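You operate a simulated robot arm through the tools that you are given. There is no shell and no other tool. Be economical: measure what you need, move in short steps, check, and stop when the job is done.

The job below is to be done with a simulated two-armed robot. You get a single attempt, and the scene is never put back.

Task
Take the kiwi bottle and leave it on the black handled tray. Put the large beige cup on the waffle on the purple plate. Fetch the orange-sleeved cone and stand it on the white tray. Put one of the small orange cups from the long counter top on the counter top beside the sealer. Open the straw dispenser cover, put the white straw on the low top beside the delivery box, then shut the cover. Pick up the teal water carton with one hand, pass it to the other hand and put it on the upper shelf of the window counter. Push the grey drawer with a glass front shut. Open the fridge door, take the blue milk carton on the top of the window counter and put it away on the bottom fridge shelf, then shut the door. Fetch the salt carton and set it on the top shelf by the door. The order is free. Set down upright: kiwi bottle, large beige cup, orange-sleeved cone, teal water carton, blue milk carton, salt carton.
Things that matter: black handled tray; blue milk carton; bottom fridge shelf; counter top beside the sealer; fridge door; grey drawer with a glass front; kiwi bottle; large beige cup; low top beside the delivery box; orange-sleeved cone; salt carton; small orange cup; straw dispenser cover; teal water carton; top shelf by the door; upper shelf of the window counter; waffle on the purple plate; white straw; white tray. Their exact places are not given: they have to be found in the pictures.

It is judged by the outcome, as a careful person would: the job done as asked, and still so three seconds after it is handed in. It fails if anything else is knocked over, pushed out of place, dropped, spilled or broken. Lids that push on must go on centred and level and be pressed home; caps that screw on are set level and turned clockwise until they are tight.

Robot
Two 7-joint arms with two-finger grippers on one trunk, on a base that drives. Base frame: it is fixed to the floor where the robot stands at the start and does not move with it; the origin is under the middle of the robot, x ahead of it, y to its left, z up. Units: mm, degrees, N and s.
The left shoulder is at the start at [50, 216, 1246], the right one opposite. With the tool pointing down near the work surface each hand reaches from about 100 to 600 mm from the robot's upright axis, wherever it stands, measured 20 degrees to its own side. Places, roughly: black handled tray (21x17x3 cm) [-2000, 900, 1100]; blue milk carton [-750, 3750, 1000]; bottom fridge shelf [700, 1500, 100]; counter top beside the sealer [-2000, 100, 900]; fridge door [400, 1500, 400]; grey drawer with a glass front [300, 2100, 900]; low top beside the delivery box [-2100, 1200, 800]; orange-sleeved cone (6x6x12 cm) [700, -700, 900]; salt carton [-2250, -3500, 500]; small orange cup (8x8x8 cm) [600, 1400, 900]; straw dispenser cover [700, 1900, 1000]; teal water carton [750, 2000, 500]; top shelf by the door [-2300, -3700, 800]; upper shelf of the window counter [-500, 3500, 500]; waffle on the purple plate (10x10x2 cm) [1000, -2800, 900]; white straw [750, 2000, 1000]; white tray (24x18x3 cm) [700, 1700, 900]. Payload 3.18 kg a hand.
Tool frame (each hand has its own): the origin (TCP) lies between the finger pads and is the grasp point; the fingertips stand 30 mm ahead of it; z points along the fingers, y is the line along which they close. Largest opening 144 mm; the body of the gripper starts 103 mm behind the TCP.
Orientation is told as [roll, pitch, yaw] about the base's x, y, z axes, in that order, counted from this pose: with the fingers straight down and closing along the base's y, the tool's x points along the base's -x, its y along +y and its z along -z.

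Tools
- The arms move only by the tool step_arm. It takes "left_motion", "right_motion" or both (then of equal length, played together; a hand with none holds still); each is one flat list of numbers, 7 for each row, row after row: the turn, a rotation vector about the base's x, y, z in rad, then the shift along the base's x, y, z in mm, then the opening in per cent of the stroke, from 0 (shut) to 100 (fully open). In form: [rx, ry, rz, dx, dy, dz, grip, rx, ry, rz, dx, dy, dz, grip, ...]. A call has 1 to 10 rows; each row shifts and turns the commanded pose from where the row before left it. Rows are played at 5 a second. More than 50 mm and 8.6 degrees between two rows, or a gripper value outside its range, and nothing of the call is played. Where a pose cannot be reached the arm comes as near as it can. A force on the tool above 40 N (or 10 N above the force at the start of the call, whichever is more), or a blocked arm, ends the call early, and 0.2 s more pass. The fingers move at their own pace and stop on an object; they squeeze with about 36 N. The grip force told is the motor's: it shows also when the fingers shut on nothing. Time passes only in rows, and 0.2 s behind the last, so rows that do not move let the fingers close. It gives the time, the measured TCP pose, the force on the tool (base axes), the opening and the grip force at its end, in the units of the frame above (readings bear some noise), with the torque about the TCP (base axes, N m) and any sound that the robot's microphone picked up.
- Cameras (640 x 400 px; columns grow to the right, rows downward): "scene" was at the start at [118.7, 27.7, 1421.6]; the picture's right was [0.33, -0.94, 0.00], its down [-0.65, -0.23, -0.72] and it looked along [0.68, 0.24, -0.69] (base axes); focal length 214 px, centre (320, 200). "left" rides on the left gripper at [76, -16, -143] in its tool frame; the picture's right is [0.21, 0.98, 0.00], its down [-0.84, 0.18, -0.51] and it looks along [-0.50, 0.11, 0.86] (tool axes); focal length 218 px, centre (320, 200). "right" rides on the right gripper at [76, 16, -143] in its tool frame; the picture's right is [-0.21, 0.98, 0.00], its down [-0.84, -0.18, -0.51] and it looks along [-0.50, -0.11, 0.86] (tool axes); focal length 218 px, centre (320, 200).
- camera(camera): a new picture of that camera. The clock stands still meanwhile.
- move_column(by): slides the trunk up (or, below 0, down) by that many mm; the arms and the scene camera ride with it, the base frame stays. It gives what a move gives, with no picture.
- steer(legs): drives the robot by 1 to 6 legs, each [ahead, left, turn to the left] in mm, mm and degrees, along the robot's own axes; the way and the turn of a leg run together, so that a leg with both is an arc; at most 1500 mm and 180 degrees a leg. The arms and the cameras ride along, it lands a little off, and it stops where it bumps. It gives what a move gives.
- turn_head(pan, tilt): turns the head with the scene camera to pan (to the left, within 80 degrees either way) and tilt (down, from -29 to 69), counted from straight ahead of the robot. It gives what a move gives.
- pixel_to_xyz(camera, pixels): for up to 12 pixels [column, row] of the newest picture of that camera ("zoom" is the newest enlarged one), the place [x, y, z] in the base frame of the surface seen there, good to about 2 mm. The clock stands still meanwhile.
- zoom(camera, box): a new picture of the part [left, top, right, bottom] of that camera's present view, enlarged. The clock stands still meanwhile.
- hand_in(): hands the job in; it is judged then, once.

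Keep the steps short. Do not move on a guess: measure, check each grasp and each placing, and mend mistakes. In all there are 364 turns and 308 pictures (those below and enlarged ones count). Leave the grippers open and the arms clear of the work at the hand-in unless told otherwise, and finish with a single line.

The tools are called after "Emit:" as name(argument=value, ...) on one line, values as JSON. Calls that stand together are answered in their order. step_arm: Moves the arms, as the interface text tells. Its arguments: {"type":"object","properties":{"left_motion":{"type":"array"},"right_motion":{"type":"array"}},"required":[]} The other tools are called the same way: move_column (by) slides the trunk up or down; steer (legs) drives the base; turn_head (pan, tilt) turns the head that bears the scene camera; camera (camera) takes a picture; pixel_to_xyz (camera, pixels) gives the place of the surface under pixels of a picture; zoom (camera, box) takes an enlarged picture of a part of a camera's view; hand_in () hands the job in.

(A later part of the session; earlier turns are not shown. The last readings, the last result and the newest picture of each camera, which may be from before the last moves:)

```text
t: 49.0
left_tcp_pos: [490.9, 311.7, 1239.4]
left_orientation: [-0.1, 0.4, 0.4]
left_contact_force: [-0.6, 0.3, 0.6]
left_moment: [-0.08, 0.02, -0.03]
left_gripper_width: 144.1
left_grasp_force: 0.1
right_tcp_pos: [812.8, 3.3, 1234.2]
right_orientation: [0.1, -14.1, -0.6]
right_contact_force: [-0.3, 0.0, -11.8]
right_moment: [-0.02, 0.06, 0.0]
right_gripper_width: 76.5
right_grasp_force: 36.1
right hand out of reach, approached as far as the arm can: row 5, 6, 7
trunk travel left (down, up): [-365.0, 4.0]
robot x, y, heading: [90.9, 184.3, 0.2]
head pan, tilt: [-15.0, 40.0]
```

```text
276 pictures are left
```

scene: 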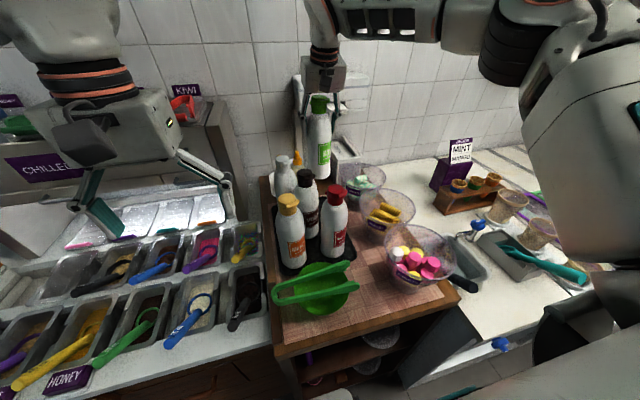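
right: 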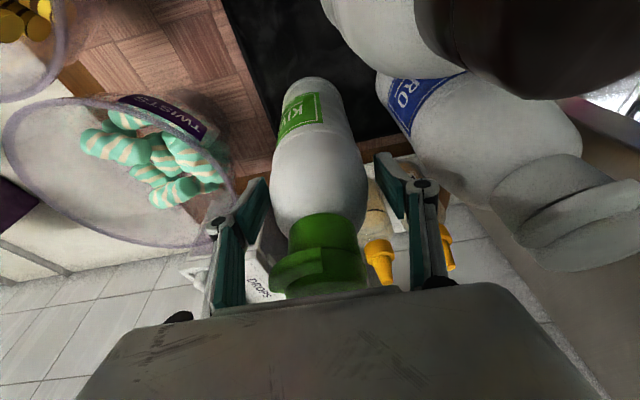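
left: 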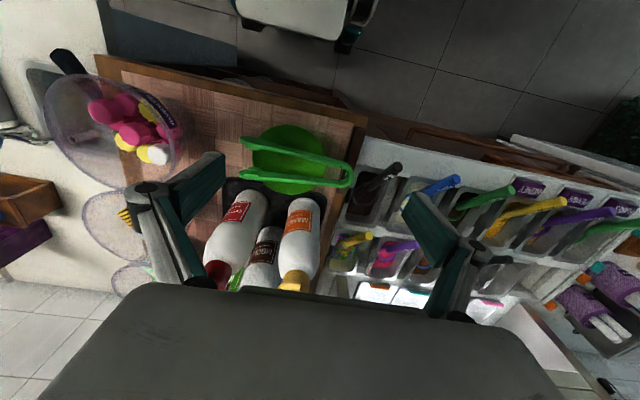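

The kiwi is lifted, with its bottom at about 1064. I'll move it right over the bowls (rims 1016), then back toward the robot.

Emit:
step_arm(right_motion=[0, 0, 0, 0, -30, 0, 20, 0, 0, 0, -5, -40, 0, 20, 0, 0, 0, -10, -40, 0, 20, 0, 0, 0, -40, -10, 15, 20, 0, 0, 0, -45, 0, 15, 20, 0, 0, 0, -45, 0, 15, 20, 0, 0, 0, -45, 0, 0, 20, 0, 0, 0, -45, 0, 0, 20, 0, 0, 0, -45, 0, 0, 20, 0, 0, 0, -45, 0, 0, 20])

Emit:
camera(camera="scene")

```text
t: 51.2
left_tcp_pos: [489.4, 311.3, 1238.5]
left_orientation: [0.0, 0.2, 0.4]
left_contact_force: [-0.1, -0.4, -0.6]
left_moment: [0.0, -0.08, -0.02]
left_gripper_width: 143.9
left_grasp_force: 0.1
right_tcp_pos: [495.4, -40.4, 1280.1]
right_orientation: [0.2, -14.2, -0.6]
right_contact_force: [-0.3, 0.3, -12.2]
right_moment: [-0.02, 0.05, 0.02]
right_gripper_width: 76.2
right_grasp_force: 35.3
right hand out of reach, approached as far as the arm can: row 1, 2, 3
trunk travel left (down, up): [-365.0, 4.0]
robot x, y, heading: [90.2, 180.6, 0.2]
head pan, tilt: [-15.0, 40.0]
```

```text
275 pictures are left
```

scene: 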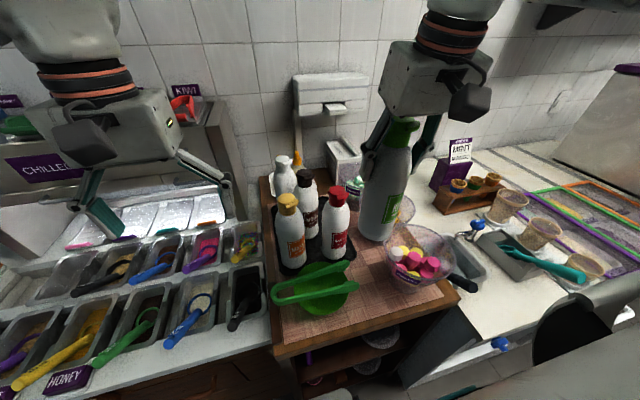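

Pulled back; the other four bottles are still standing. I'll bring the bottle in nearer, back off, and drive to in front of the cones (y≈-700) to look.

Emit:
step_arm(right_motion=[0, 0, 0, -35, -15, 0, 20, 0, 0, 0, -40, -15, 0, 20, 0, 0, 0, -40, -15, 0, 20])

Emit:
steer(legs=[[-280, 0, 0], [0, -860, 0]])

Emit:
turn_head(pan=0, tilt=45)

Emit:
camera(camera="scene")

```text
t: 52.0
left_tcp_pos: [489.0, 311.9, 1240.2]
left_orientation: [0.1, 0.2, 0.4]
left_contact_force: [-0.2, -0.7, 0.1]
left_moment: [0.03, -0.05, 0.01]
left_gripper_width: 144.2
left_grasp_force: 0.1
right_tcp_pos: [379.4, -85.0, 1281.1]
right_orientation: [0.1, -14.2, -0.6]
right_contact_force: [0.5, -0.9, -11.7]
right_moment: [-0.01, 0.06, 0.0]
right_gripper_width: 76.3
right_grasp_force: 36.2
trunk travel left (down, up): [-365.0, 4.0]
robot x, y, heading: [94.1, 183.5, -0.1]
head pan, tilt: [-15.0, 40.0]
```

```text
t: 61.5
left_tcp_pos: [219.0, -543.5, 1239.4]
left_orientation: [0.0, 0.2, 0.9]
left_contact_force: [-0.5, 0.6, -1.1]
left_moment: [-0.03, -0.03, 0.04]
left_gripper_width: 144.1
left_grasp_force: 0.1
right_tcp_pos: [111.9, -940.5, 1280.7]
right_orientation: [0.0, -14.1, 0.1]
right_contact_force: [1.2, 0.0, -13.8]
right_moment: [0.02, 0.07, 0.0]
right_gripper_width: 76.2
right_grasp_force: 35.5
trunk travel left (down, up): [-365.0, 4.0]
robot x, y, heading: [-184.3, -675.6, 0.8]
head pan, tilt: [-15.0, 40.0]
```

```text
t: 62.3
left_tcp_pos: [218.8, -543.1, 1238.5]
left_orientation: [0.0, 0.3, 0.9]
left_contact_force: [-0.7, -0.1, 0.0]
left_moment: [0.02, 0.0, 0.01]
left_gripper_width: 144.0
left_grasp_force: 0.1
right_tcp_pos: [112.3, -940.7, 1280.8]
right_orientation: [0.1, -14.1, 0.1]
right_contact_force: [-0.3, -0.1, -12.8]
right_moment: [-0.01, 0.07, -0.01]
right_gripper_width: 76.5
right_grasp_force: 36.4
trunk travel left (down, up): [-365.0, 4.0]
robot x, y, heading: [-180.2, -676.3, 0.6]
head pan, tilt: [0.0, 45.0]
```

```text
274 pictures are left
```

scene: 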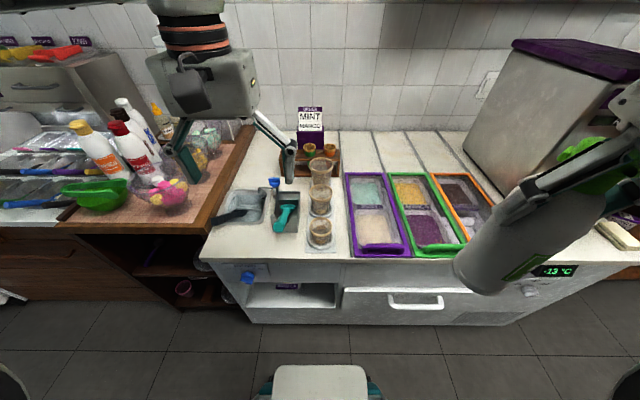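

I see the white cabinet's drawer handle (415,300) and a blue knob (247,278). I'll measure these, the cabinet front and the cones.

Emit:
pixel_to_xyz(camera="scene", pixels=[[415, 308], [390, 300], [440, 300], [247, 280], [340, 318], [340, 260], [370, 290], [330, 152], [320, 370], [275, 183], [320, 195], [390, 190]])

Emit:
zoom(camera="scene", box=[240, 100, 400, 260])

```text
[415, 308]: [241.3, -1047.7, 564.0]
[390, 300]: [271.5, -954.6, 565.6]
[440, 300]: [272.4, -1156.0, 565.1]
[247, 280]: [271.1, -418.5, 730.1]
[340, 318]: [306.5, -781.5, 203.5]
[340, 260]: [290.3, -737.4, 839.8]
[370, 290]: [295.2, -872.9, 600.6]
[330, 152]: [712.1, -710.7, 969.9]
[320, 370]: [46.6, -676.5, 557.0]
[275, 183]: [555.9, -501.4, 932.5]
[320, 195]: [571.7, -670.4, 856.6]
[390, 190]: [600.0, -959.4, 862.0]
```

```text
2.50 times, centred on (320, 180) of scene
```

zoom: 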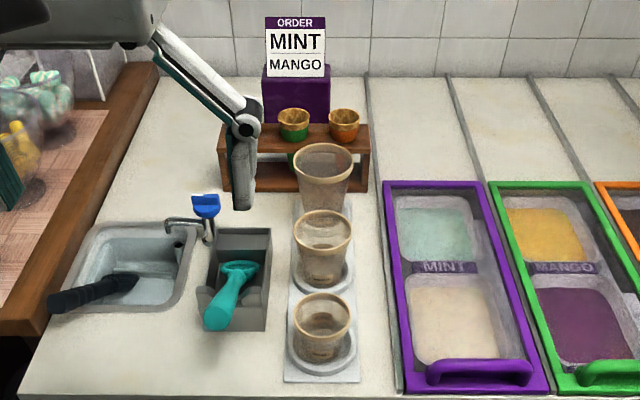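

The cabinet front is at x≈290, the handle is at y<-955 and the knob at y=-418. I'll drive to y≈-715 and ahead to x≈0, stopping if blocked, then look with the left camera after extending.

Emit:
steer(legs=[[0, -35, -0.7], [190, 0, 0]])

Emit:
turn_head(pan=0, tilt=35)

Emit:
camera(camera="scene")

```text
t: 64.5
left_tcp_pos: [400.3, -580.2, 1238.6]
left_orientation: [0.0, 0.4, 0.4]
left_contact_force: [-0.5, 0.6, 0.5]
left_moment: [0.0, 0.05, -0.01]
left_gripper_width: 143.8
left_grasp_force: 0.1
right_tcp_pos: [289.9, -976.5, 1279.1]
right_orientation: [-0.1, -13.8, -0.3]
right_contact_force: [1.0, -0.5, -13.6]
right_moment: [-0.01, 0.05, -0.01]
right_gripper_width: 76.1
right_grasp_force: 35.9
trunk travel left (down, up): [-365.0, 4.0]
robot x, y, heading: [1.2, -709.1, 0.2]
head pan, tilt: [0.0, 45.0]
stopped in leg 2: the robot was blocked; the commanded pose is now the measured one
```

```text
t: 65.2
left_tcp_pos: [398.7, -579.9, 1238.7]
left_orientation: [0.0, 0.4, 0.4]
left_contact_force: [-0.6, -0.2, 0.7]
left_moment: [-0.02, 0.01, -0.02]
left_gripper_width: 144.1
left_grasp_force: 0.1
right_tcp_pos: [288.5, -975.6, 1279.7]
right_orientation: [0.0, -14.0, -0.4]
right_contact_force: [0.2, 0.7, -13.0]
right_moment: [0.01, 0.05, -0.05]
right_gripper_width: 76.3
right_grasp_force: 36.1
trunk travel left (down, up): [-365.0, 4.0]
robot x, y, heading: [-2.2, -710.6, -0.0]
head pan, tilt: [0.0, 35.0]
```

```text
272 pictures are left
```

scene: 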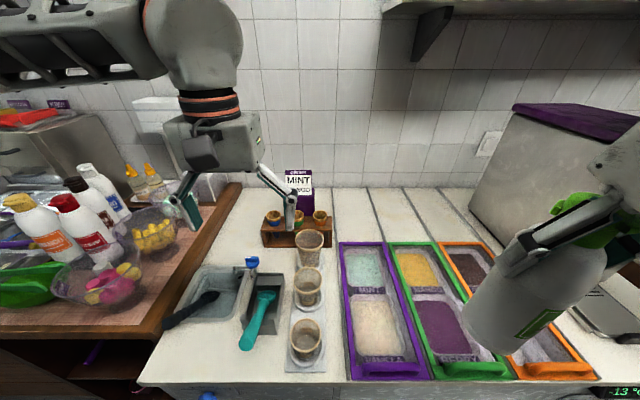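

I'll measure the orange cone, the cup in front of it and the rack board from here.

Emit:
zoom(camera="scene", box=[240, 190, 360, 290])

Emit:
move_column(by=-100)

Emit:
step_arm(left_motion=[0, -0.06, -0.06, 30, -15, 0, 70, 0, -0.06, -0.06, 30, -15, 0, 60, 0, -0.06, -0.06, 30, -15, 0, 60, 0, -0.06, -0.06, 30, -15, 0, 60, 0, -0.06, -0.04, 30, -15, 0, 60])

Emit:
camera(camera="left")

Emit:
camera(camera="scene")

```text
4.00 times, centred on (300, 240) of scene
```

zoom: 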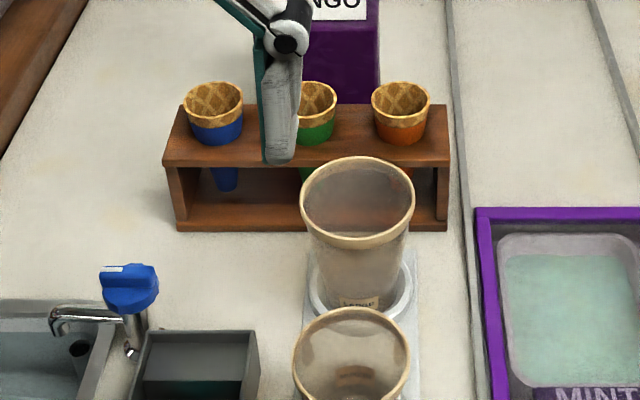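

```text
t: 66.6
left_tcp_pos: [398.0, -579.1, 1141.0]
left_orientation: [0.0, 0.4, 0.4]
left_contact_force: [0.5, 0.2, -0.3]
left_moment: [0.0, -0.02, 0.03]
left_gripper_width: 144.1
left_grasp_force: 0.1
right_tcp_pos: [288.9, -975.8, 1181.4]
right_orientation: [-0.1, -14.1, -0.4]
right_contact_force: [0.1, -0.4, -12.3]
right_moment: [0.0, 0.05, -0.01]
right_gripper_width: 76.2
right_grasp_force: 35.6
trunk travel left (down, up): [-265.0, 104.0]
robot x, y, heading: [2.7, -708.9, 0.1]
head pan, tilt: [0.0, 35.0]
```

```text
t: 67.8
left_tcp_pos: [550.6, -656.1, 1137.7]
left_orientation: [2.5, -16.6, -16.2]
left_contact_force: [0.6, 0.2, -0.1]
left_moment: [0.01, 0.02, 0.0]
left_gripper_width: 86.4
left_grasp_force: 0.1
right_tcp_pos: [289.3, -976.6, 1179.6]
right_orientation: [0.2, -13.9, -0.5]
right_contact_force: [-0.4, -0.4, -14.0]
right_moment: [-0.02, 0.05, 0.0]
right_gripper_width: 76.1
right_grasp_force: 35.6
trunk travel left (down, up): [-265.0, 104.0]
robot x, y, heading: [0.5, -709.7, 0.1]
head pan, tilt: [0.0, 35.0]
```

```text
270 pictures are left
```

left: 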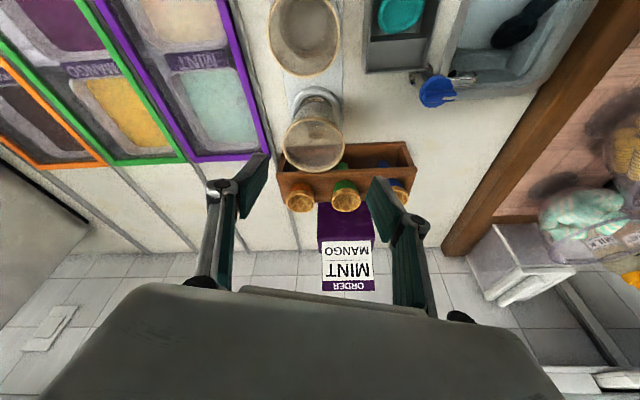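

```text
269 pictures are left
```

scene: 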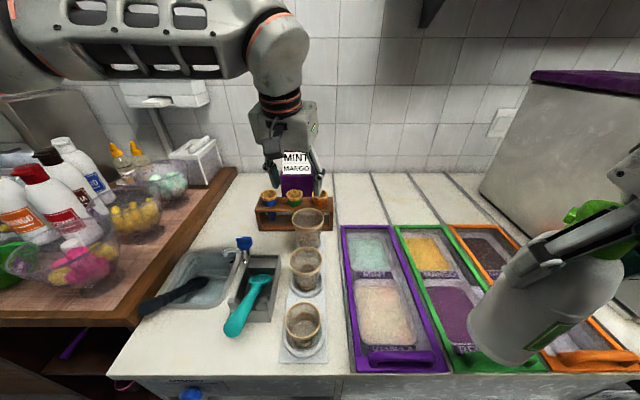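

The cup nearest the rack has a "LARGE" label, so it is the large beige cup. Now I'll measure the orange cone rim from the left picture.

Emit:
zoom(camera="left", box=[250, 70, 430, 230])

Emit:
pixel_to_xyz(camera="left", pixels=[[300, 190], [288, 200], [313, 200], [300, 209], [334, 197], [346, 188], [330, 178], [316, 140], [316, 160], [288, 140], [345, 140], [300, 182]])

```text
2.50 times, centred on (340, 150) of left
```

zoom: 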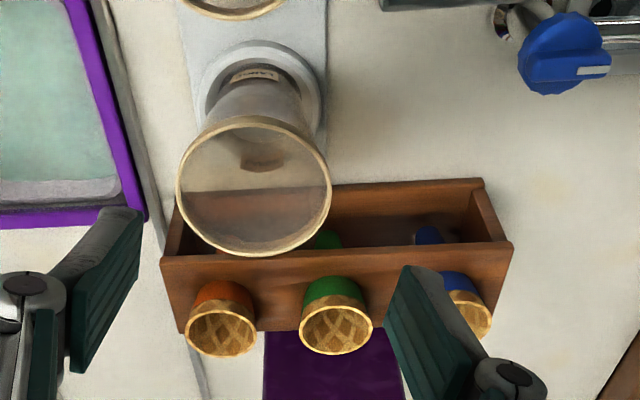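

```text
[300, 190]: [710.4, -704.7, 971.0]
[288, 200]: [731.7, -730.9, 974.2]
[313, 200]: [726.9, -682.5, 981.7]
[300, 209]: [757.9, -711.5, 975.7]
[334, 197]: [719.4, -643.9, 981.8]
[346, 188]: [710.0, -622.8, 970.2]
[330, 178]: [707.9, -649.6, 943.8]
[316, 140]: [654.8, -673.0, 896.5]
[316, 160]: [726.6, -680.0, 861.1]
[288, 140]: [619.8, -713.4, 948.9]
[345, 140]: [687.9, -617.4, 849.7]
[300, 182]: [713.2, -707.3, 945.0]
```

The orange cone centre is about (733,-707), rim top 981 and board top 943. I'll move over it in stages with fingers 80 mm apart.

Emit:
step_arm(left_motion=[0, 0, 0, 36, -10, -20, 56, 0, 0, 0, 36, -10, -20, 56, 0, 0, 0, 36, -10, -20, 56, 0, 0, 0, 36, -10, -20, 56, 0, 0, 0, 36, -10, -20, 56])

Emit:
camera(camera="left")

```text
t: 69.0
left_tcp_pos: [730.4, -704.3, 1038.4]
left_orientation: [2.5, -16.6, -16.1]
left_contact_force: [0.2, -0.2, -0.3]
left_moment: [0.09, 0.01, 0.04]
left_gripper_width: 80.4
left_grasp_force: 0.0
right_tcp_pos: [289.3, -976.6, 1180.1]
right_orientation: [0.0, -14.0, -0.5]
right_contact_force: [0.7, -0.9, -11.8]
right_moment: [-0.02, 0.05, 0.02]
right_gripper_width: 76.2
right_grasp_force: 35.6
trunk travel left (down, up): [-265.0, 104.0]
robot x, y, heading: [-3.7, -710.5, 0.1]
head pan, tilt: [0.0, 35.0]
```

```text
267 pictures are left
```

left: 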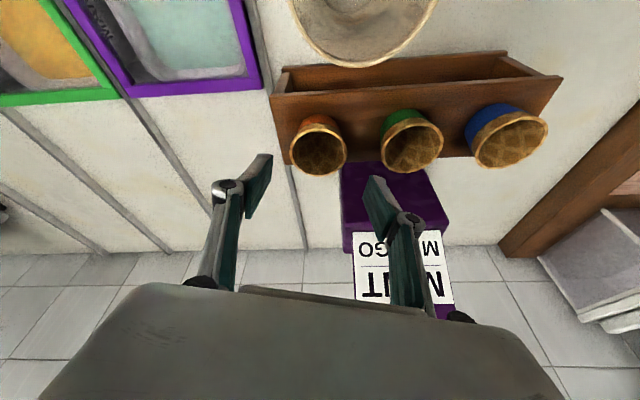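

Reached. I'll refine the cone position from this view.

Emit:
pixel_to_xyz(camera="left", pixels=[[292, 145], [346, 150], [318, 128], [320, 174], [384, 150], [318, 120]])

```text
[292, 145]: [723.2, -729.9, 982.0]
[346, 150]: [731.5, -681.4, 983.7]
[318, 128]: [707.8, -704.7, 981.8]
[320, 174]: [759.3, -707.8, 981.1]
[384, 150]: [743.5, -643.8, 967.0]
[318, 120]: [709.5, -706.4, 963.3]
```

Centre is (733,-706). I'll lower to z≈980 and close.

Emit:
step_arm(left_motion=[0, 0, 0, 3, -2, -30, 56, 0, 0, 0, 0, 0, -28, 56, 0, 0, 0, 0, 0, 0, 20, 0, 0, 0, 0, 0, 0, 20, 0, 0, 0, 0, 0, 0, 20, 0, 0, 0, 0, 0, 0, 20])

Emit:
camera(camera="left")

```text
t: 70.4
left_tcp_pos: [733.7, -704.8, 982.6]
left_orientation: [2.4, -16.7, -16.1]
left_contact_force: [-1.5, -1.1, -0.2]
left_moment: [-0.06, 0.07, 0.0]
left_gripper_width: 49.0
left_grasp_force: 13.5
right_tcp_pos: [288.3, -974.4, 1181.3]
right_orientation: [0.0, -14.0, -0.5]
right_contact_force: [0.4, 0.2, -13.1]
right_moment: [0.0, 0.04, -0.03]
right_gripper_width: 76.2
right_grasp_force: 35.9
trunk travel left (down, up): [-265.0, 104.0]
robot x, y, heading: [1.1, -706.7, 0.2]
head pan, tilt: [0.0, 35.0]
```

```text
266 pictures are left
```

left: 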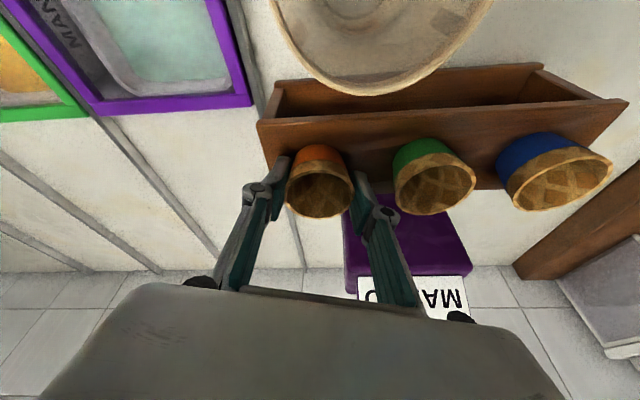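

Gripped at 49 mm. I'll lift straight up and check.

Emit:
step_arm(left_motion=[0, 0, 0, 0, 0, 15, 20, 0, 0, 0, 0, 0, 25, 20, 0, 0, 0, 0, 0, 35, 20, 0, 0, 0, 0, 0, 35, 20, 0, 0, 0, -5, 0, 35, 20])

Emit:
camera(camera="scene")

Emit:
camera(camera="left")

```text
t: 71.6
left_tcp_pos: [732.2, -705.9, 1033.2]
left_orientation: [2.5, -16.8, -15.8]
left_contact_force: [0.6, 0.4, 0.6]
left_moment: [0.03, 0.01, 0.03]
left_gripper_width: 49.2
left_grasp_force: 14.1
left hand out of reach, approached as far as the arm can: row 3, 4, 5
right_tcp_pos: [291.0, -976.2, 1179.8]
right_orientation: [0.0, -14.0, -0.4]
right_contact_force: [-0.4, -0.9, -13.4]
right_moment: [0.02, 0.03, 0.0]
right_gripper_width: 76.1
right_grasp_force: 36.2
trunk travel left (down, up): [-265.0, 104.0]
robot x, y, heading: [-5.2, -709.9, 0.3]
head pan, tilt: [0.0, 35.0]
```

```text
265 pictures are left
```

scene: 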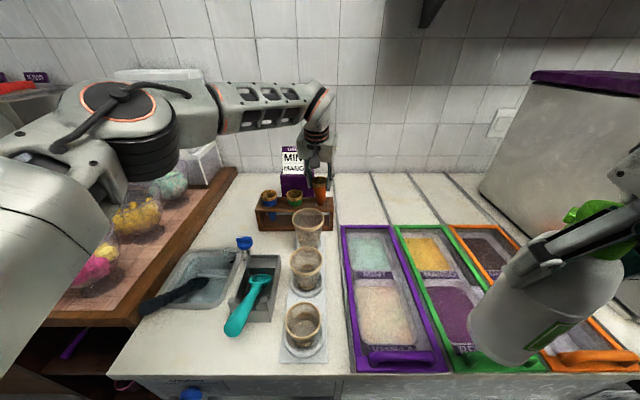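

```text
264 pictures are left
```

left: 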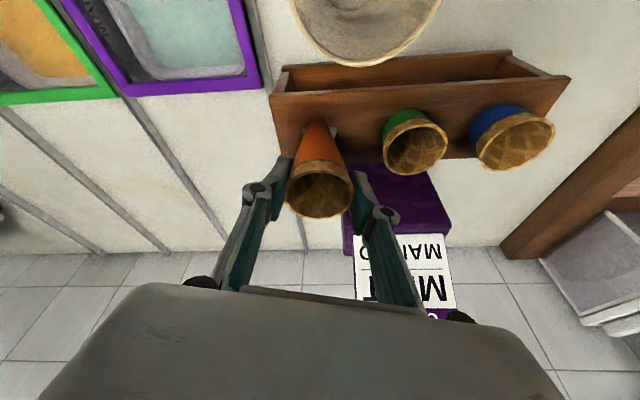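

Lifted 50 mm, then the arm reached its limit. I'll raise the trunk 100 mm to take the cone out of its hole, then pull back.

Emit:
move_column(by=100)

Emit:
step_arm(left_motion=[0, 0, 0, -40, 10, 10, 20, 0, 0, 0, -40, 10, 20, 20, 0, 0, 0, -40, 10, 20, 20, 0, 0, 0, -40, 10, 20, 20, 0, 0, 0, -40, 10, 20, 20, 0, 0, 0, -40, 10, 0, 20, 0, 0, 0, -40, 10, 0, 20, 0, 0, 0, -40, 10, 0, 20])

Emit:
camera(camera="scene")

```text
t: 72.9
left_tcp_pos: [729.9, -704.1, 1161.6]
left_orientation: [3.2, -19.1, -16.1]
left_contact_force: [0.5, -0.7, 0.8]
left_moment: [0.01, -0.02, -0.02]
left_gripper_width: 49.1
left_grasp_force: 13.7
right_tcp_pos: [288.0, -975.8, 1280.7]
right_orientation: [0.1, -13.9, -0.3]
right_contact_force: [0.5, -0.6, -13.5]
right_moment: [0.01, 0.05, -0.01]
right_gripper_width: 75.9
right_grasp_force: 35.9
trunk travel left (down, up): [-365.0, 4.0]
robot x, y, heading: [-1.6, -709.7, 0.1]
head pan, tilt: [0.0, 35.0]
```

```text
t: 74.7
left_tcp_pos: [408.2, -623.6, 1253.6]
left_orientation: [3.3, -19.2, -16.1]
left_contact_force: [-0.2, 0.1, 0.2]
left_moment: [-0.05, 0.03, 0.05]
left_gripper_width: 49.2
left_grasp_force: 13.5
right_tcp_pos: [288.6, -974.7, 1280.9]
right_orientation: [0.0, -14.0, -0.4]
right_contact_force: [-0.4, -0.6, -13.3]
right_moment: [0.0, 0.04, -0.01]
right_gripper_width: 76.2
right_grasp_force: 36.3
trunk travel left (down, up): [-365.0, 4.0]
robot x, y, heading: [1.0, -707.9, 0.3]
head pan, tilt: [0.0, 35.0]
```

```text
263 pictures are left
```

scene: 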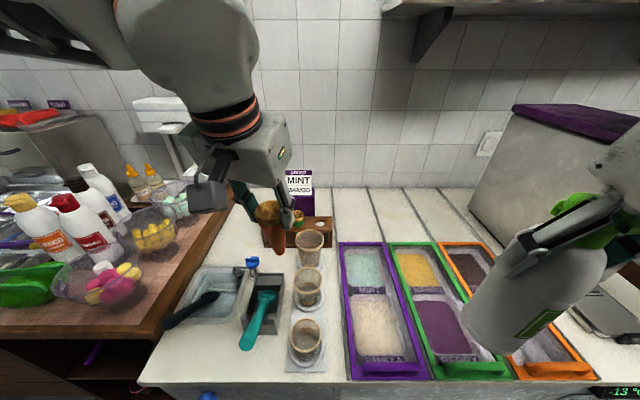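

Both objects are held. I'll back off, drive left in front of the fridge area, keeping x≈-350 away from the open drawer, and look.

Emit:
steer(legs=[[-350, 0, 0], [0, 1300, 0], [0, 900, 0]])

Emit:
turn_head(pan=0, tilt=30)

Emit:
camera(camera="scene")

```text
t: 96.2
left_tcp_pos: [90.8, 1584.0, 1253.7]
left_orientation: [3.2, -19.1, -17.5]
left_contact_force: [-0.1, 0.2, 0.1]
left_moment: [0.0, 0.0, -0.02]
left_gripper_width: 49.3
left_grasp_force: 14.3
right_tcp_pos: [-38.4, 1234.2, 1280.5]
right_orientation: [0.0, -14.0, -1.7]
right_contact_force: [-1.0, -0.2, -13.4]
right_moment: [0.01, 0.05, -0.01]
right_gripper_width: 76.2
right_grasp_force: 36.2
trunk travel left (down, up): [-365.0, 4.0]
robot x, y, heading: [-322.2, 1508.9, -1.2]
head pan, tilt: [0.0, 35.0]
```

```text
t: 96.9
left_tcp_pos: [90.4, 1584.2, 1253.4]
left_orientation: [3.1, -19.1, -17.4]
left_contact_force: [1.1, 0.1, -0.4]
left_moment: [-0.02, -0.01, -0.03]
left_gripper_width: 49.1
left_grasp_force: 13.6
right_tcp_pos: [-38.6, 1235.0, 1280.7]
right_orientation: [0.0, -14.1, -1.7]
right_contact_force: [-0.4, -0.7, -12.4]
right_moment: [0.0, 0.03, 0.02]
right_gripper_width: 76.0
right_grasp_force: 35.7
trunk travel left (down, up): [-365.0, 4.0]
robot x, y, heading: [-324.2, 1509.1, -1.0]
head pan, tilt: [0.0, 30.0]
```

```text
262 pictures are left
```

scene: 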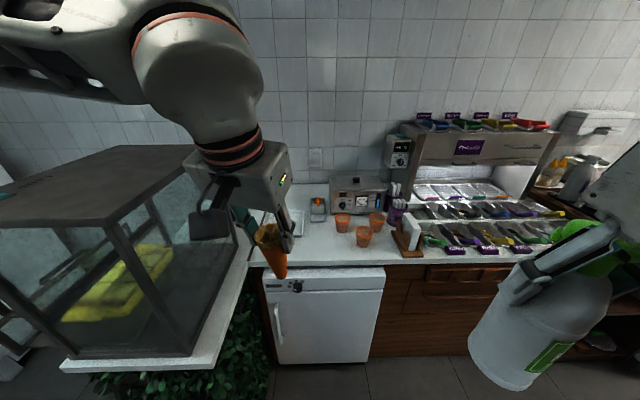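

I see three small orange cups around (360,228) and the white tray near (295,222), partly hidden by the hand. I'll zoom in and measure.

Emit:
zoom(camera="scene", box=[240, 160, 420, 300])

Emit:
pixel_to_xyz(camera="scene", pixels=[[343, 216], [375, 214], [362, 230], [362, 242], [320, 266], [299, 222], [302, 235], [318, 210], [285, 320], [415, 240], [370, 185], [230, 270]])

Emit:
camera(camera="left")

```text
2.86 times, centred on (330, 230) of scene
```

zoom: 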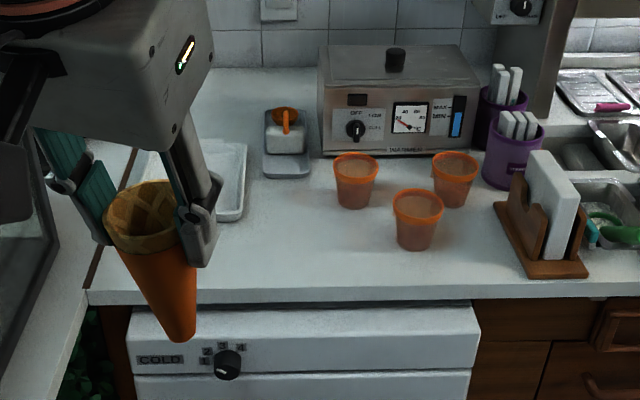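

```text
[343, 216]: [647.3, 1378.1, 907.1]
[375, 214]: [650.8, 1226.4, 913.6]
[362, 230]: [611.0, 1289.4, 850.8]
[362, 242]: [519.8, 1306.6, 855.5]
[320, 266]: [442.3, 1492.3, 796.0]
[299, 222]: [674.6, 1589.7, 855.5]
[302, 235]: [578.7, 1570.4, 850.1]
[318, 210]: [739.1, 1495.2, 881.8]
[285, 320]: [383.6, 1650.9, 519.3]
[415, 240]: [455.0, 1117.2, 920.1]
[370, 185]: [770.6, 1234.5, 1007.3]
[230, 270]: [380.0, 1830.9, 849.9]
```

```text
260 pictures are left
```

left: 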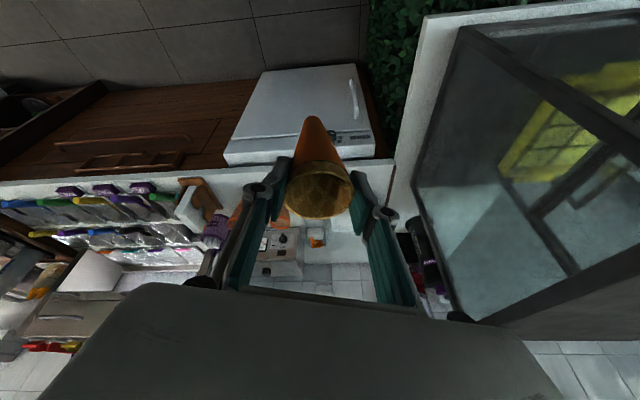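

I'll pan left to see the glass cabinet, the straw dispenser and the tray from here.

Emit:
turn_head(pan=40, tilt=30)

Emit:
camera(camera="scene")

```text
t: 98.0
left_tcp_pos: [90.9, 1583.0, 1253.0]
left_orientation: [3.1, -19.0, -17.4]
left_contact_force: [0.8, -0.8, 0.6]
left_moment: [0.03, -0.01, 0.0]
left_gripper_width: 49.2
left_grasp_force: 13.9
right_tcp_pos: [-38.6, 1234.9, 1279.7]
right_orientation: [0.0, -14.0, -1.7]
right_contact_force: [0.4, 0.6, -12.9]
right_moment: [0.02, 0.0, 0.01]
right_gripper_width: 76.1
right_grasp_force: 35.9
trunk travel left (down, up): [-365.0, 4.0]
robot x, y, heading: [-321.7, 1507.3, -1.1]
head pan, tilt: [40.0, 30.0]
```

```text
259 pictures are left
```

scene: 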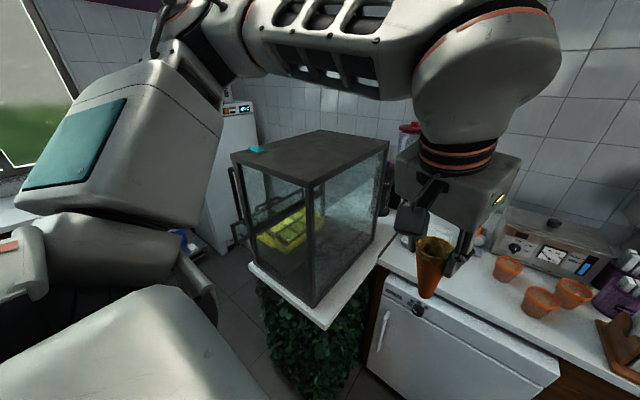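

I'll measure the stand corner, the fridge front and the handle so I can park.

Emit:
pixel_to_xyz(camera="scene", pixels=[[325, 325], [252, 265], [387, 325], [383, 340], [400, 300], [520, 400], [320, 135], [240, 160], [238, 225], [385, 150], [310, 300], [425, 285]])

Emit:
zoom(camera="scene", box=[180, 100, 480, 340])

```text
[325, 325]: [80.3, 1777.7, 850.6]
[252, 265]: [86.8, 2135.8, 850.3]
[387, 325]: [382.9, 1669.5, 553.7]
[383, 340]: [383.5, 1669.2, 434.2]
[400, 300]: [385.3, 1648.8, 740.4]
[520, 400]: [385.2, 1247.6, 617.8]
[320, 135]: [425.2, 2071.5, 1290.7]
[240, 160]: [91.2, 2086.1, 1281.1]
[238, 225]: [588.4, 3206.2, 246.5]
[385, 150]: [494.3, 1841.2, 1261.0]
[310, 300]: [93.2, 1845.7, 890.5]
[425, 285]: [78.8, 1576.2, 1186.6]
```

```text
1.67 times, centred on (330, 220) of scene
```

zoom: 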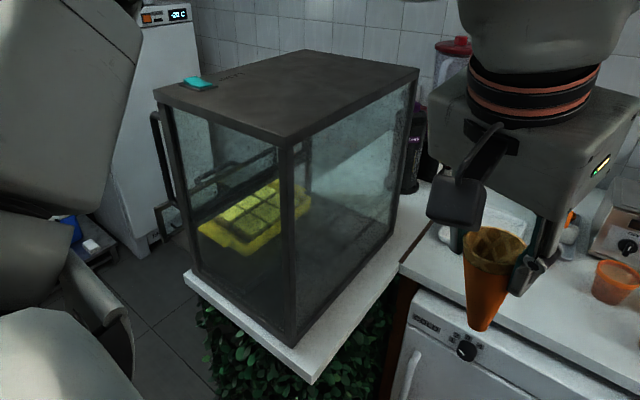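

The glass cabinet spans x 90–500, y 1845–2090, z up to 1290, so the left elbow must keep right of it. I'll park at about (20,1340) and reach the tray from there.

Emit:
steer(legs=[[0, -165, 1], [330, 0, 0]])

Emit:
turn_head(pan=15, tilt=40)

Emit:
camera(camera="scene")

```text
t: 101.8
left_tcp_pos: [421.5, 1418.5, 1253.5]
left_orientation: [3.2, -19.1, -17.1]
left_contact_force: [-0.6, 0.8, -0.2]
left_moment: [0.03, 0.05, -0.01]
left_gripper_width: 49.1
left_grasp_force: 14.1
right_tcp_pos: [296.0, 1070.8, 1279.7]
right_orientation: [0.0, -14.0, -1.3]
right_contact_force: [0.2, -0.3, -13.3]
right_moment: [0.02, 0.04, 0.0]
right_gripper_width: 76.0
right_grasp_force: 35.9
trunk travel left (down, up): [-365.0, 4.0]
robot x, y, heading: [8.4, 1340.1, -0.6]
head pan, tilt: [40.0, 30.0]
```

```text
t: 102.7
left_tcp_pos: [420.4, 1418.8, 1252.6]
left_orientation: [3.2, -19.1, -17.0]
left_contact_force: [-0.1, 0.3, 0.1]
left_moment: [-0.01, 0.0, -0.03]
left_gripper_width: 49.0
left_grasp_force: 14.0
right_tcp_pos: [293.8, 1070.0, 1279.9]
right_orientation: [0.0, -14.0, -1.2]
right_contact_force: [-0.6, 0.0, -12.2]
right_moment: [0.01, 0.02, 0.01]
right_gripper_width: 76.0
right_grasp_force: 35.4
trunk travel left (down, up): [-365.0, 4.0]
robot x, y, heading: [10.3, 1337.7, -0.7]
head pan, tilt: [15.0, 40.0]
```

```text
257 pictures are left
```

scene: 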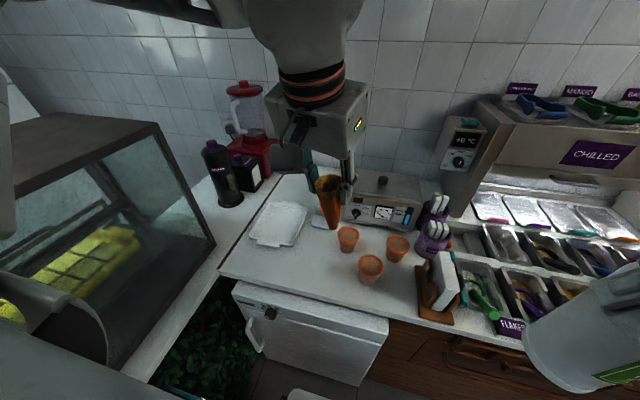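

The tray is at (278,224), flat inside. I'll measure its floor and rim, zoom to judge the cone tip, and take a left-hand picture.

Emit:
pixel_to_xyz(camera="scene", pixels=[[278, 224], [270, 208], [305, 212], [253, 235], [292, 242], [278, 204], [290, 220], [265, 225], [330, 228], [320, 180], [339, 180], [255, 342]])

Emit:
zoom(camera="scene", box=[230, 150, 390, 280])

```text
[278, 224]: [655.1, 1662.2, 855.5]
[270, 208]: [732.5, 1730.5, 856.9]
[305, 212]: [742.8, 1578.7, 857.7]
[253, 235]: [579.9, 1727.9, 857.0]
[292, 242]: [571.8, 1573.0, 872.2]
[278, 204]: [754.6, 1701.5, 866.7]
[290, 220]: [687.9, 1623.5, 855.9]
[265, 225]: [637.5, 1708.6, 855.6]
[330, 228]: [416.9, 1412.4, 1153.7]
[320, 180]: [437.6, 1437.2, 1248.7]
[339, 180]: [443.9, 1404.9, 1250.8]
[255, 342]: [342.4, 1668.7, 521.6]
```

```text
3.08 times, centred on (310, 215) of scene
```

zoom: 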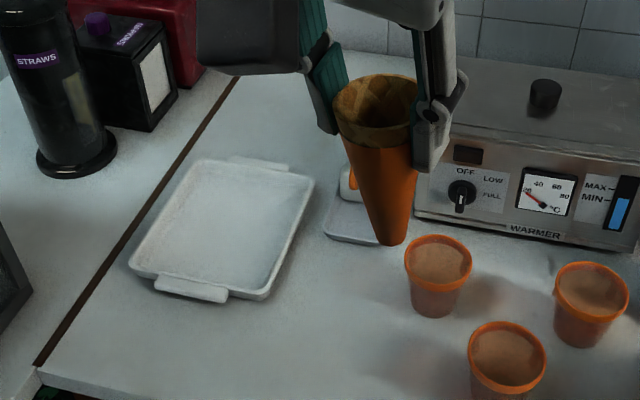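

The tray floor is 856, centre (655,1655). The cone tip is flat, about 25 mm wide. I'll undo the 2.4° extra tilt and carry it over the tray at a safe height.

Emit:
step_arm(left_motion=[0.006, 0.02, 0, 30, 25, -5, 20, 0.006, 0.02, 0, 33, 33, -10, 20, 0, 0, 0, 33, 33, -20, 20, 0, 0, 0, 33, 33, -20, 20, 0, 0, 0, 33, 33, -20, 20, 0, 0, 0, 33, 33, -20, 20, 0, 0, 0, 33, 33, -20, 20])

Emit:
camera(camera="scene")

Emit:
camera(camera="left")

```text
refused: row 3 steps farther than a row can; nothing moved
```

```text
255 pictures are left
```

scene: 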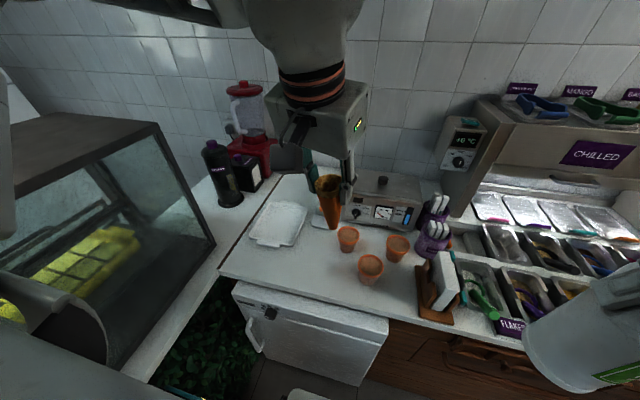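

```text
254 pictures are left
```

left: 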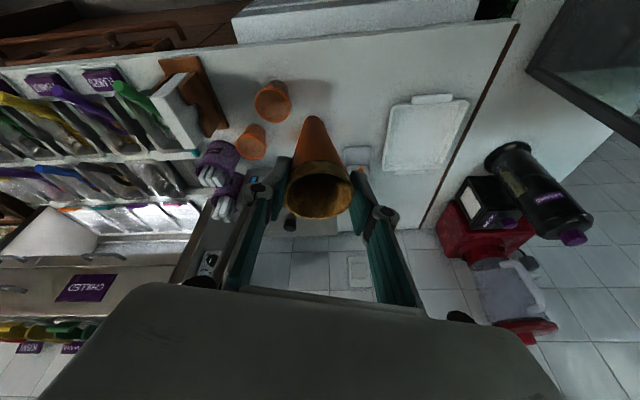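

The step was slightly too long. I'll retry with smaller steps.

Emit:
step_arm(left_motion=[0.006, 0.02, 0, 28, 28, -5, 20, 0.006, 0.02, 0, 30, 30, -10, 20, 0, 0, 0, 30, 30, -20, 20, 0, 0, 0, 30, 30, -20, 20, 0, 0, 0, 30, 30, -20, 20, 0, 0, 0, 30, 30, -20, 20, 0, 0, 0, 30, 30, -20, 20, 0, 0, 0, 26, 26, -20, 20])

Emit:
camera(camera="scene")

Emit:
camera(camera="left")

```text
t: 104.5
left_tcp_pos: [656.2, 1651.0, 1117.7]
left_orientation: [3.2, -16.7, -17.1]
left_contact_force: [1.0, 0.1, -0.9]
left_moment: [0.03, -0.01, -0.01]
left_gripper_width: 48.8
left_grasp_force: 14.0
right_tcp_pos: [295.1, 1070.2, 1279.6]
right_orientation: [0.1, -14.0, -1.5]
right_contact_force: [-0.5, -1.0, -13.5]
right_moment: [-0.01, 0.02, 0.0]
right_gripper_width: 76.1
right_grasp_force: 36.3
trunk travel left (down, up): [-365.0, 4.0]
robot x, y, heading: [8.8, 1342.3, -0.7]
head pan, tilt: [15.0, 40.0]
```

```text
253 pictures are left
```

scene: 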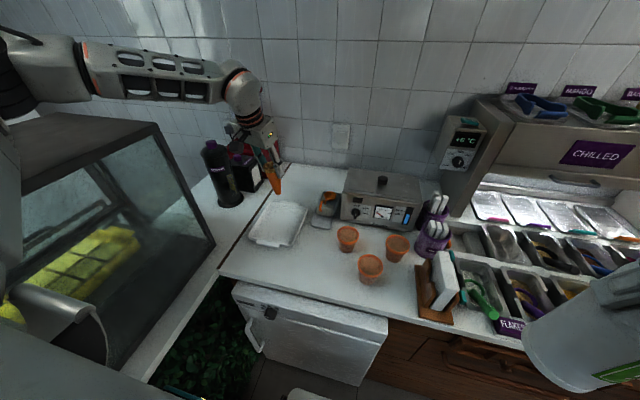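

```text
252 pictures are left
```

left: 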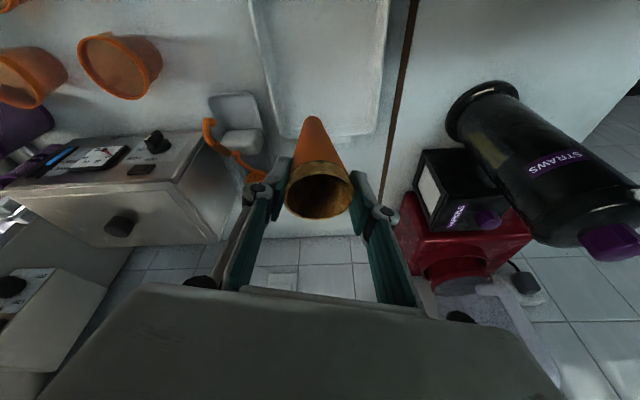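

The forearm passes near the glass cabinet top. I'll measure that clearance before lowering, along with the cone tip.

Emit:
pixel_to_xyz(camera="scene", pixels=[[150, 100], [100, 98], [60, 90], [20, 120], [150, 125], [200, 100], [276, 190], [80, 112], [10, 60], [60, 115], [272, 168], [283, 168]])

Emit:
pixel_to_xyz(camera="left", pixels=[[310, 118], [298, 145], [330, 145], [320, 175], [500, 130], [600, 210], [440, 215], [255, 180]])

```text
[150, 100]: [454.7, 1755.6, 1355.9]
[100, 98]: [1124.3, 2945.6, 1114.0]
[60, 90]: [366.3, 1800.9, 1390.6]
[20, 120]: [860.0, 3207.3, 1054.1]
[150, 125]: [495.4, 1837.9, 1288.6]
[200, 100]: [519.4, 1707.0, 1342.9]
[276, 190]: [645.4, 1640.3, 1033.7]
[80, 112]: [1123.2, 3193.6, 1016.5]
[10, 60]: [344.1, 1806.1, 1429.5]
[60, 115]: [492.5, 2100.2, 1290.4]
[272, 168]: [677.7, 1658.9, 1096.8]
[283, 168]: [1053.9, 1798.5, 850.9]
```

```text
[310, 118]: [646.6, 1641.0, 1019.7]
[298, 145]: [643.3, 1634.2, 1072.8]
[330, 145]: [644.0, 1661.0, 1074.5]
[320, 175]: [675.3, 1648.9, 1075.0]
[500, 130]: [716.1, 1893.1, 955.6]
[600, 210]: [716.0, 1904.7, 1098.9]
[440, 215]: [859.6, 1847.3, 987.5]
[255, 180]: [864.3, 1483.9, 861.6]
```

The forearm would come too close to the cabinet edge when lowered. I'll shift the robot 150 mm right and move the hand left by as much.

Emit:
steer(legs=[[0, -150, 0.7]])

Emit:
step_arm(left_motion=[0, 0, 0, 0, 40, 0, 20, 0, 0, 0, 0, 40, 0, 20, 0, 0, 0, 0, 40, 0, 20])

Emit:
camera(camera="scene")

```text
t: 106.5
left_tcp_pos: [651.1, 1508.7, 1116.9]
left_orientation: [3.2, -16.7, -16.2]
left_contact_force: [-0.7, -0.5, -0.6]
left_moment: [0.02, 0.0, 0.0]
left_gripper_width: 49.2
left_grasp_force: 14.0
right_tcp_pos: [298.9, 922.5, 1281.4]
right_orientation: [0.0, -13.9, -0.6]
right_contact_force: [0.5, -0.2, -13.6]
right_moment: [-0.02, 0.05, 0.03]
right_gripper_width: 76.1
right_grasp_force: 35.6
trunk travel left (down, up): [-365.0, 4.0]
robot x, y, heading: [10.3, 1188.4, 0.3]
head pan, tilt: [15.0, 40.0]
```

```text
t: 107.3
left_tcp_pos: [650.7, 1509.6, 1116.1]
left_orientation: [3.1, -16.6, -16.2]
left_contact_force: [0.7, 0.0, -0.3]
left_moment: [0.01, 0.04, 0.01]
left_gripper_width: 49.0
left_grasp_force: 13.9
left hand out of reach, approached as far as the arm can: row 1, 2, 3
right_tcp_pos: [297.3, 922.6, 1280.6]
right_orientation: [0.0, -14.0, -0.4]
right_contact_force: [-0.3, -0.4, -13.7]
right_moment: [0.0, 0.05, -0.02]
right_gripper_width: 76.3
right_grasp_force: 36.3
trunk travel left (down, up): [-365.0, 4.0]
robot x, y, heading: [12.7, 1191.6, -0.2]
head pan, tilt: [15.0, 40.0]
```

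```text
251 pictures are left
```

scene: 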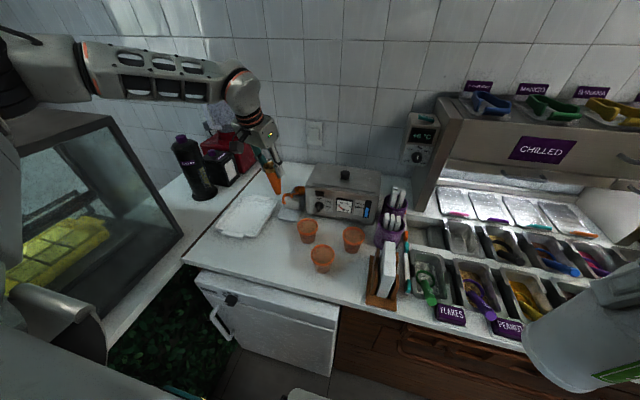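

At this height it's at the reach limit. I'll lower the trunk 90 mm, with the forearm now well clear of the cabinet, then move left over the tray.

Emit:
move_column(by=-90)

Emit:
step_arm(left_motion=[0, 0, 0, 0, 35, 0, 20, 0, 0, 0, 0, 40, 0, 20, 0, 0, 0, 0, 40, 0, 20])

Emit:
camera(camera="scene")

```text
t: 108.5
left_tcp_pos: [650.7, 1504.0, 1028.3]
left_orientation: [3.2, -16.8, -16.2]
left_contact_force: [0.4, 0.0, 0.2]
left_moment: [0.01, 0.01, -0.02]
left_gripper_width: 48.5
left_grasp_force: 13.9
right_tcp_pos: [296.5, 922.4, 1190.6]
right_orientation: [0.0, -14.0, -0.5]
right_contact_force: [-1.3, -0.1, -12.3]
right_moment: [-0.01, 0.03, 0.01]
right_gripper_width: 76.1
right_grasp_force: 36.2
trunk travel left (down, up): [-275.0, 94.0]
robot x, y, heading: [8.5, 1196.2, 0.3]
head pan, tilt: [15.0, 40.0]
```

```text
t: 109.3
left_tcp_pos: [633.8, 1540.4, 1033.3]
left_orientation: [3.8, -17.3, -16.3]
left_contact_force: [-0.7, 0.4, -0.6]
left_moment: [-0.01, -0.07, -0.01]
left_gripper_width: 49.1
left_grasp_force: 13.8
left hand out of reach, approached as far as the arm can: row 1, 2, 3
right_tcp_pos: [294.5, 922.9, 1191.8]
right_orientation: [0.1, -14.0, -0.4]
right_contact_force: [-2.0, 0.3, -13.1]
right_moment: [0.02, 0.03, -0.01]
right_gripper_width: 76.1
right_grasp_force: 36.9
trunk travel left (down, up): [-275.0, 94.0]
robot x, y, heading: [9.9, 1189.4, -0.1]
head pan, tilt: [15.0, 40.0]
```

```text
250 pictures are left
```

scene: 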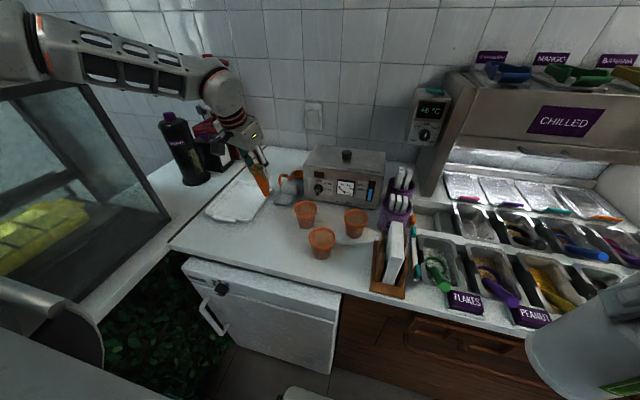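

The hand leans to the right, which costs reach. The cone can turn freely about the vertical, so I'll swing the tool +35° about z and then move over the tray.

Emit:
step_arm(left_motion=[0, 0, 0.13, 0, 0, 0, 20, 0, 0, 0.13, 0, 0, 0, 20, 0, 0, 0.13, 0, 10, 0, 20, 0, 0, 0.13, 0, 25, 0, 20, 0, 0, 0.1, 5, 25, 0, 20, 0, 0, 0, 5, 25, 0, 20])

Emit:
camera(camera="left")

Emit:
camera(camera="scene")

```text
t: 110.8
left_tcp_pos: [643.6, 1626.0, 1032.0]
left_orientation: [3.2, -16.7, 19.5]
left_contact_force: [0.3, 0.2, -0.9]
left_moment: [0.01, 0.02, 0.02]
left_gripper_width: 49.0
left_grasp_force: 13.7
right_tcp_pos: [297.9, 924.3, 1191.5]
right_orientation: [-0.1, -14.0, -0.4]
right_contact_force: [0.1, 0.2, -12.2]
right_moment: [-0.03, 0.05, -0.01]
right_gripper_width: 76.4
right_grasp_force: 36.2
trunk travel left (down, up): [-275.0, 94.0]
robot x, y, heading: [10.9, 1192.9, 0.2]
head pan, tilt: [15.0, 40.0]
```

```text
249 pictures are left
```

left: 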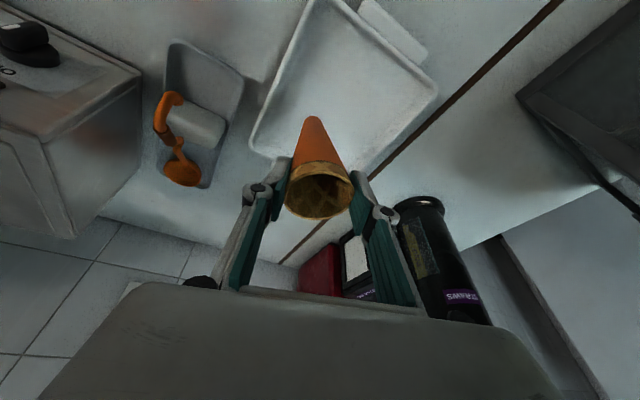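

```text
248 pictures are left
```

scene: 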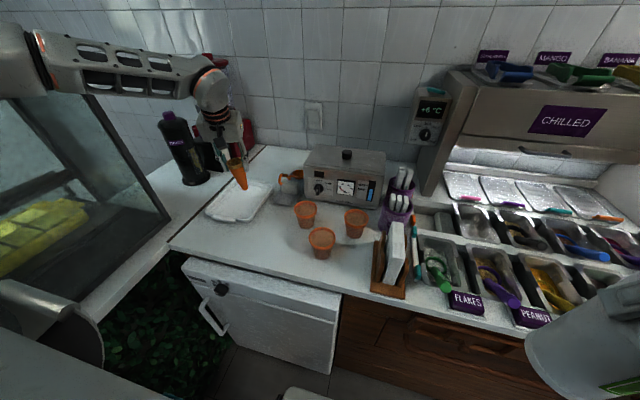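

The cone is over the tray. I'll lower most of the way and check its height and uprightness.

Emit:
step_arm(left_motion=[0, 0, 0, 3, 5, -25, 20, 0, 0, 0, 0, 0, -18, 20])

Emit:
zoom(camera="scene", box=[190, 110, 310, 230])

```text
t: 111.3
left_tcp_pos: [647.5, 1631.0, 989.7]
left_orientation: [3.1, -16.8, 19.3]
left_contact_force: [-0.7, 0.8, -0.5]
left_moment: [-0.01, 0.0, 0.01]
left_gripper_width: 48.8
left_grasp_force: 14.3
right_tcp_pos: [298.3, 922.7, 1190.7]
right_orientation: [0.0, -14.0, -0.4]
right_contact_force: [-0.3, -0.3, -13.2]
right_moment: [0.01, 0.05, 0.01]
right_gripper_width: 75.8
right_grasp_force: 36.1
trunk travel left (down, up): [-275.0, 94.0]
robot x, y, heading: [5.2, 1192.1, 0.3]
head pan, tilt: [15.0, 40.0]
```

```text
3.33 times, centred on (250, 170) of scene
```

zoom: 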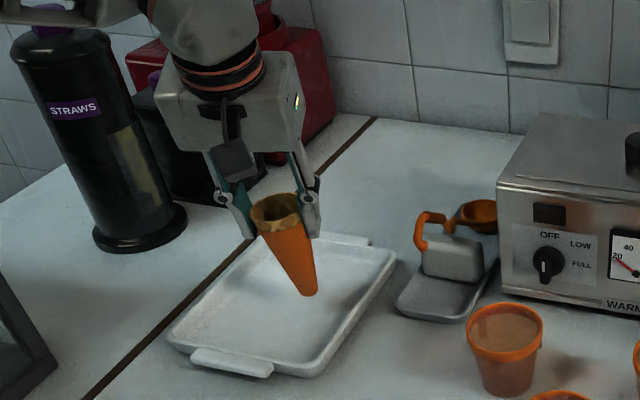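

Emit:
pixel_to_xyz(camera="zoom", pixels=[[308, 290], [300, 270], [318, 280], [288, 240], [252, 218], [276, 230], [298, 212], [305, 305]])

```text
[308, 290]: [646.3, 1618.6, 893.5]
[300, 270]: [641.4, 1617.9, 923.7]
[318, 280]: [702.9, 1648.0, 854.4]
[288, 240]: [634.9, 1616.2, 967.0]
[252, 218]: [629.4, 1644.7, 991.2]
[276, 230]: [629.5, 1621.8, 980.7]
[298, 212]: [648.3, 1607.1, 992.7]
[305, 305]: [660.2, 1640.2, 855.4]
```

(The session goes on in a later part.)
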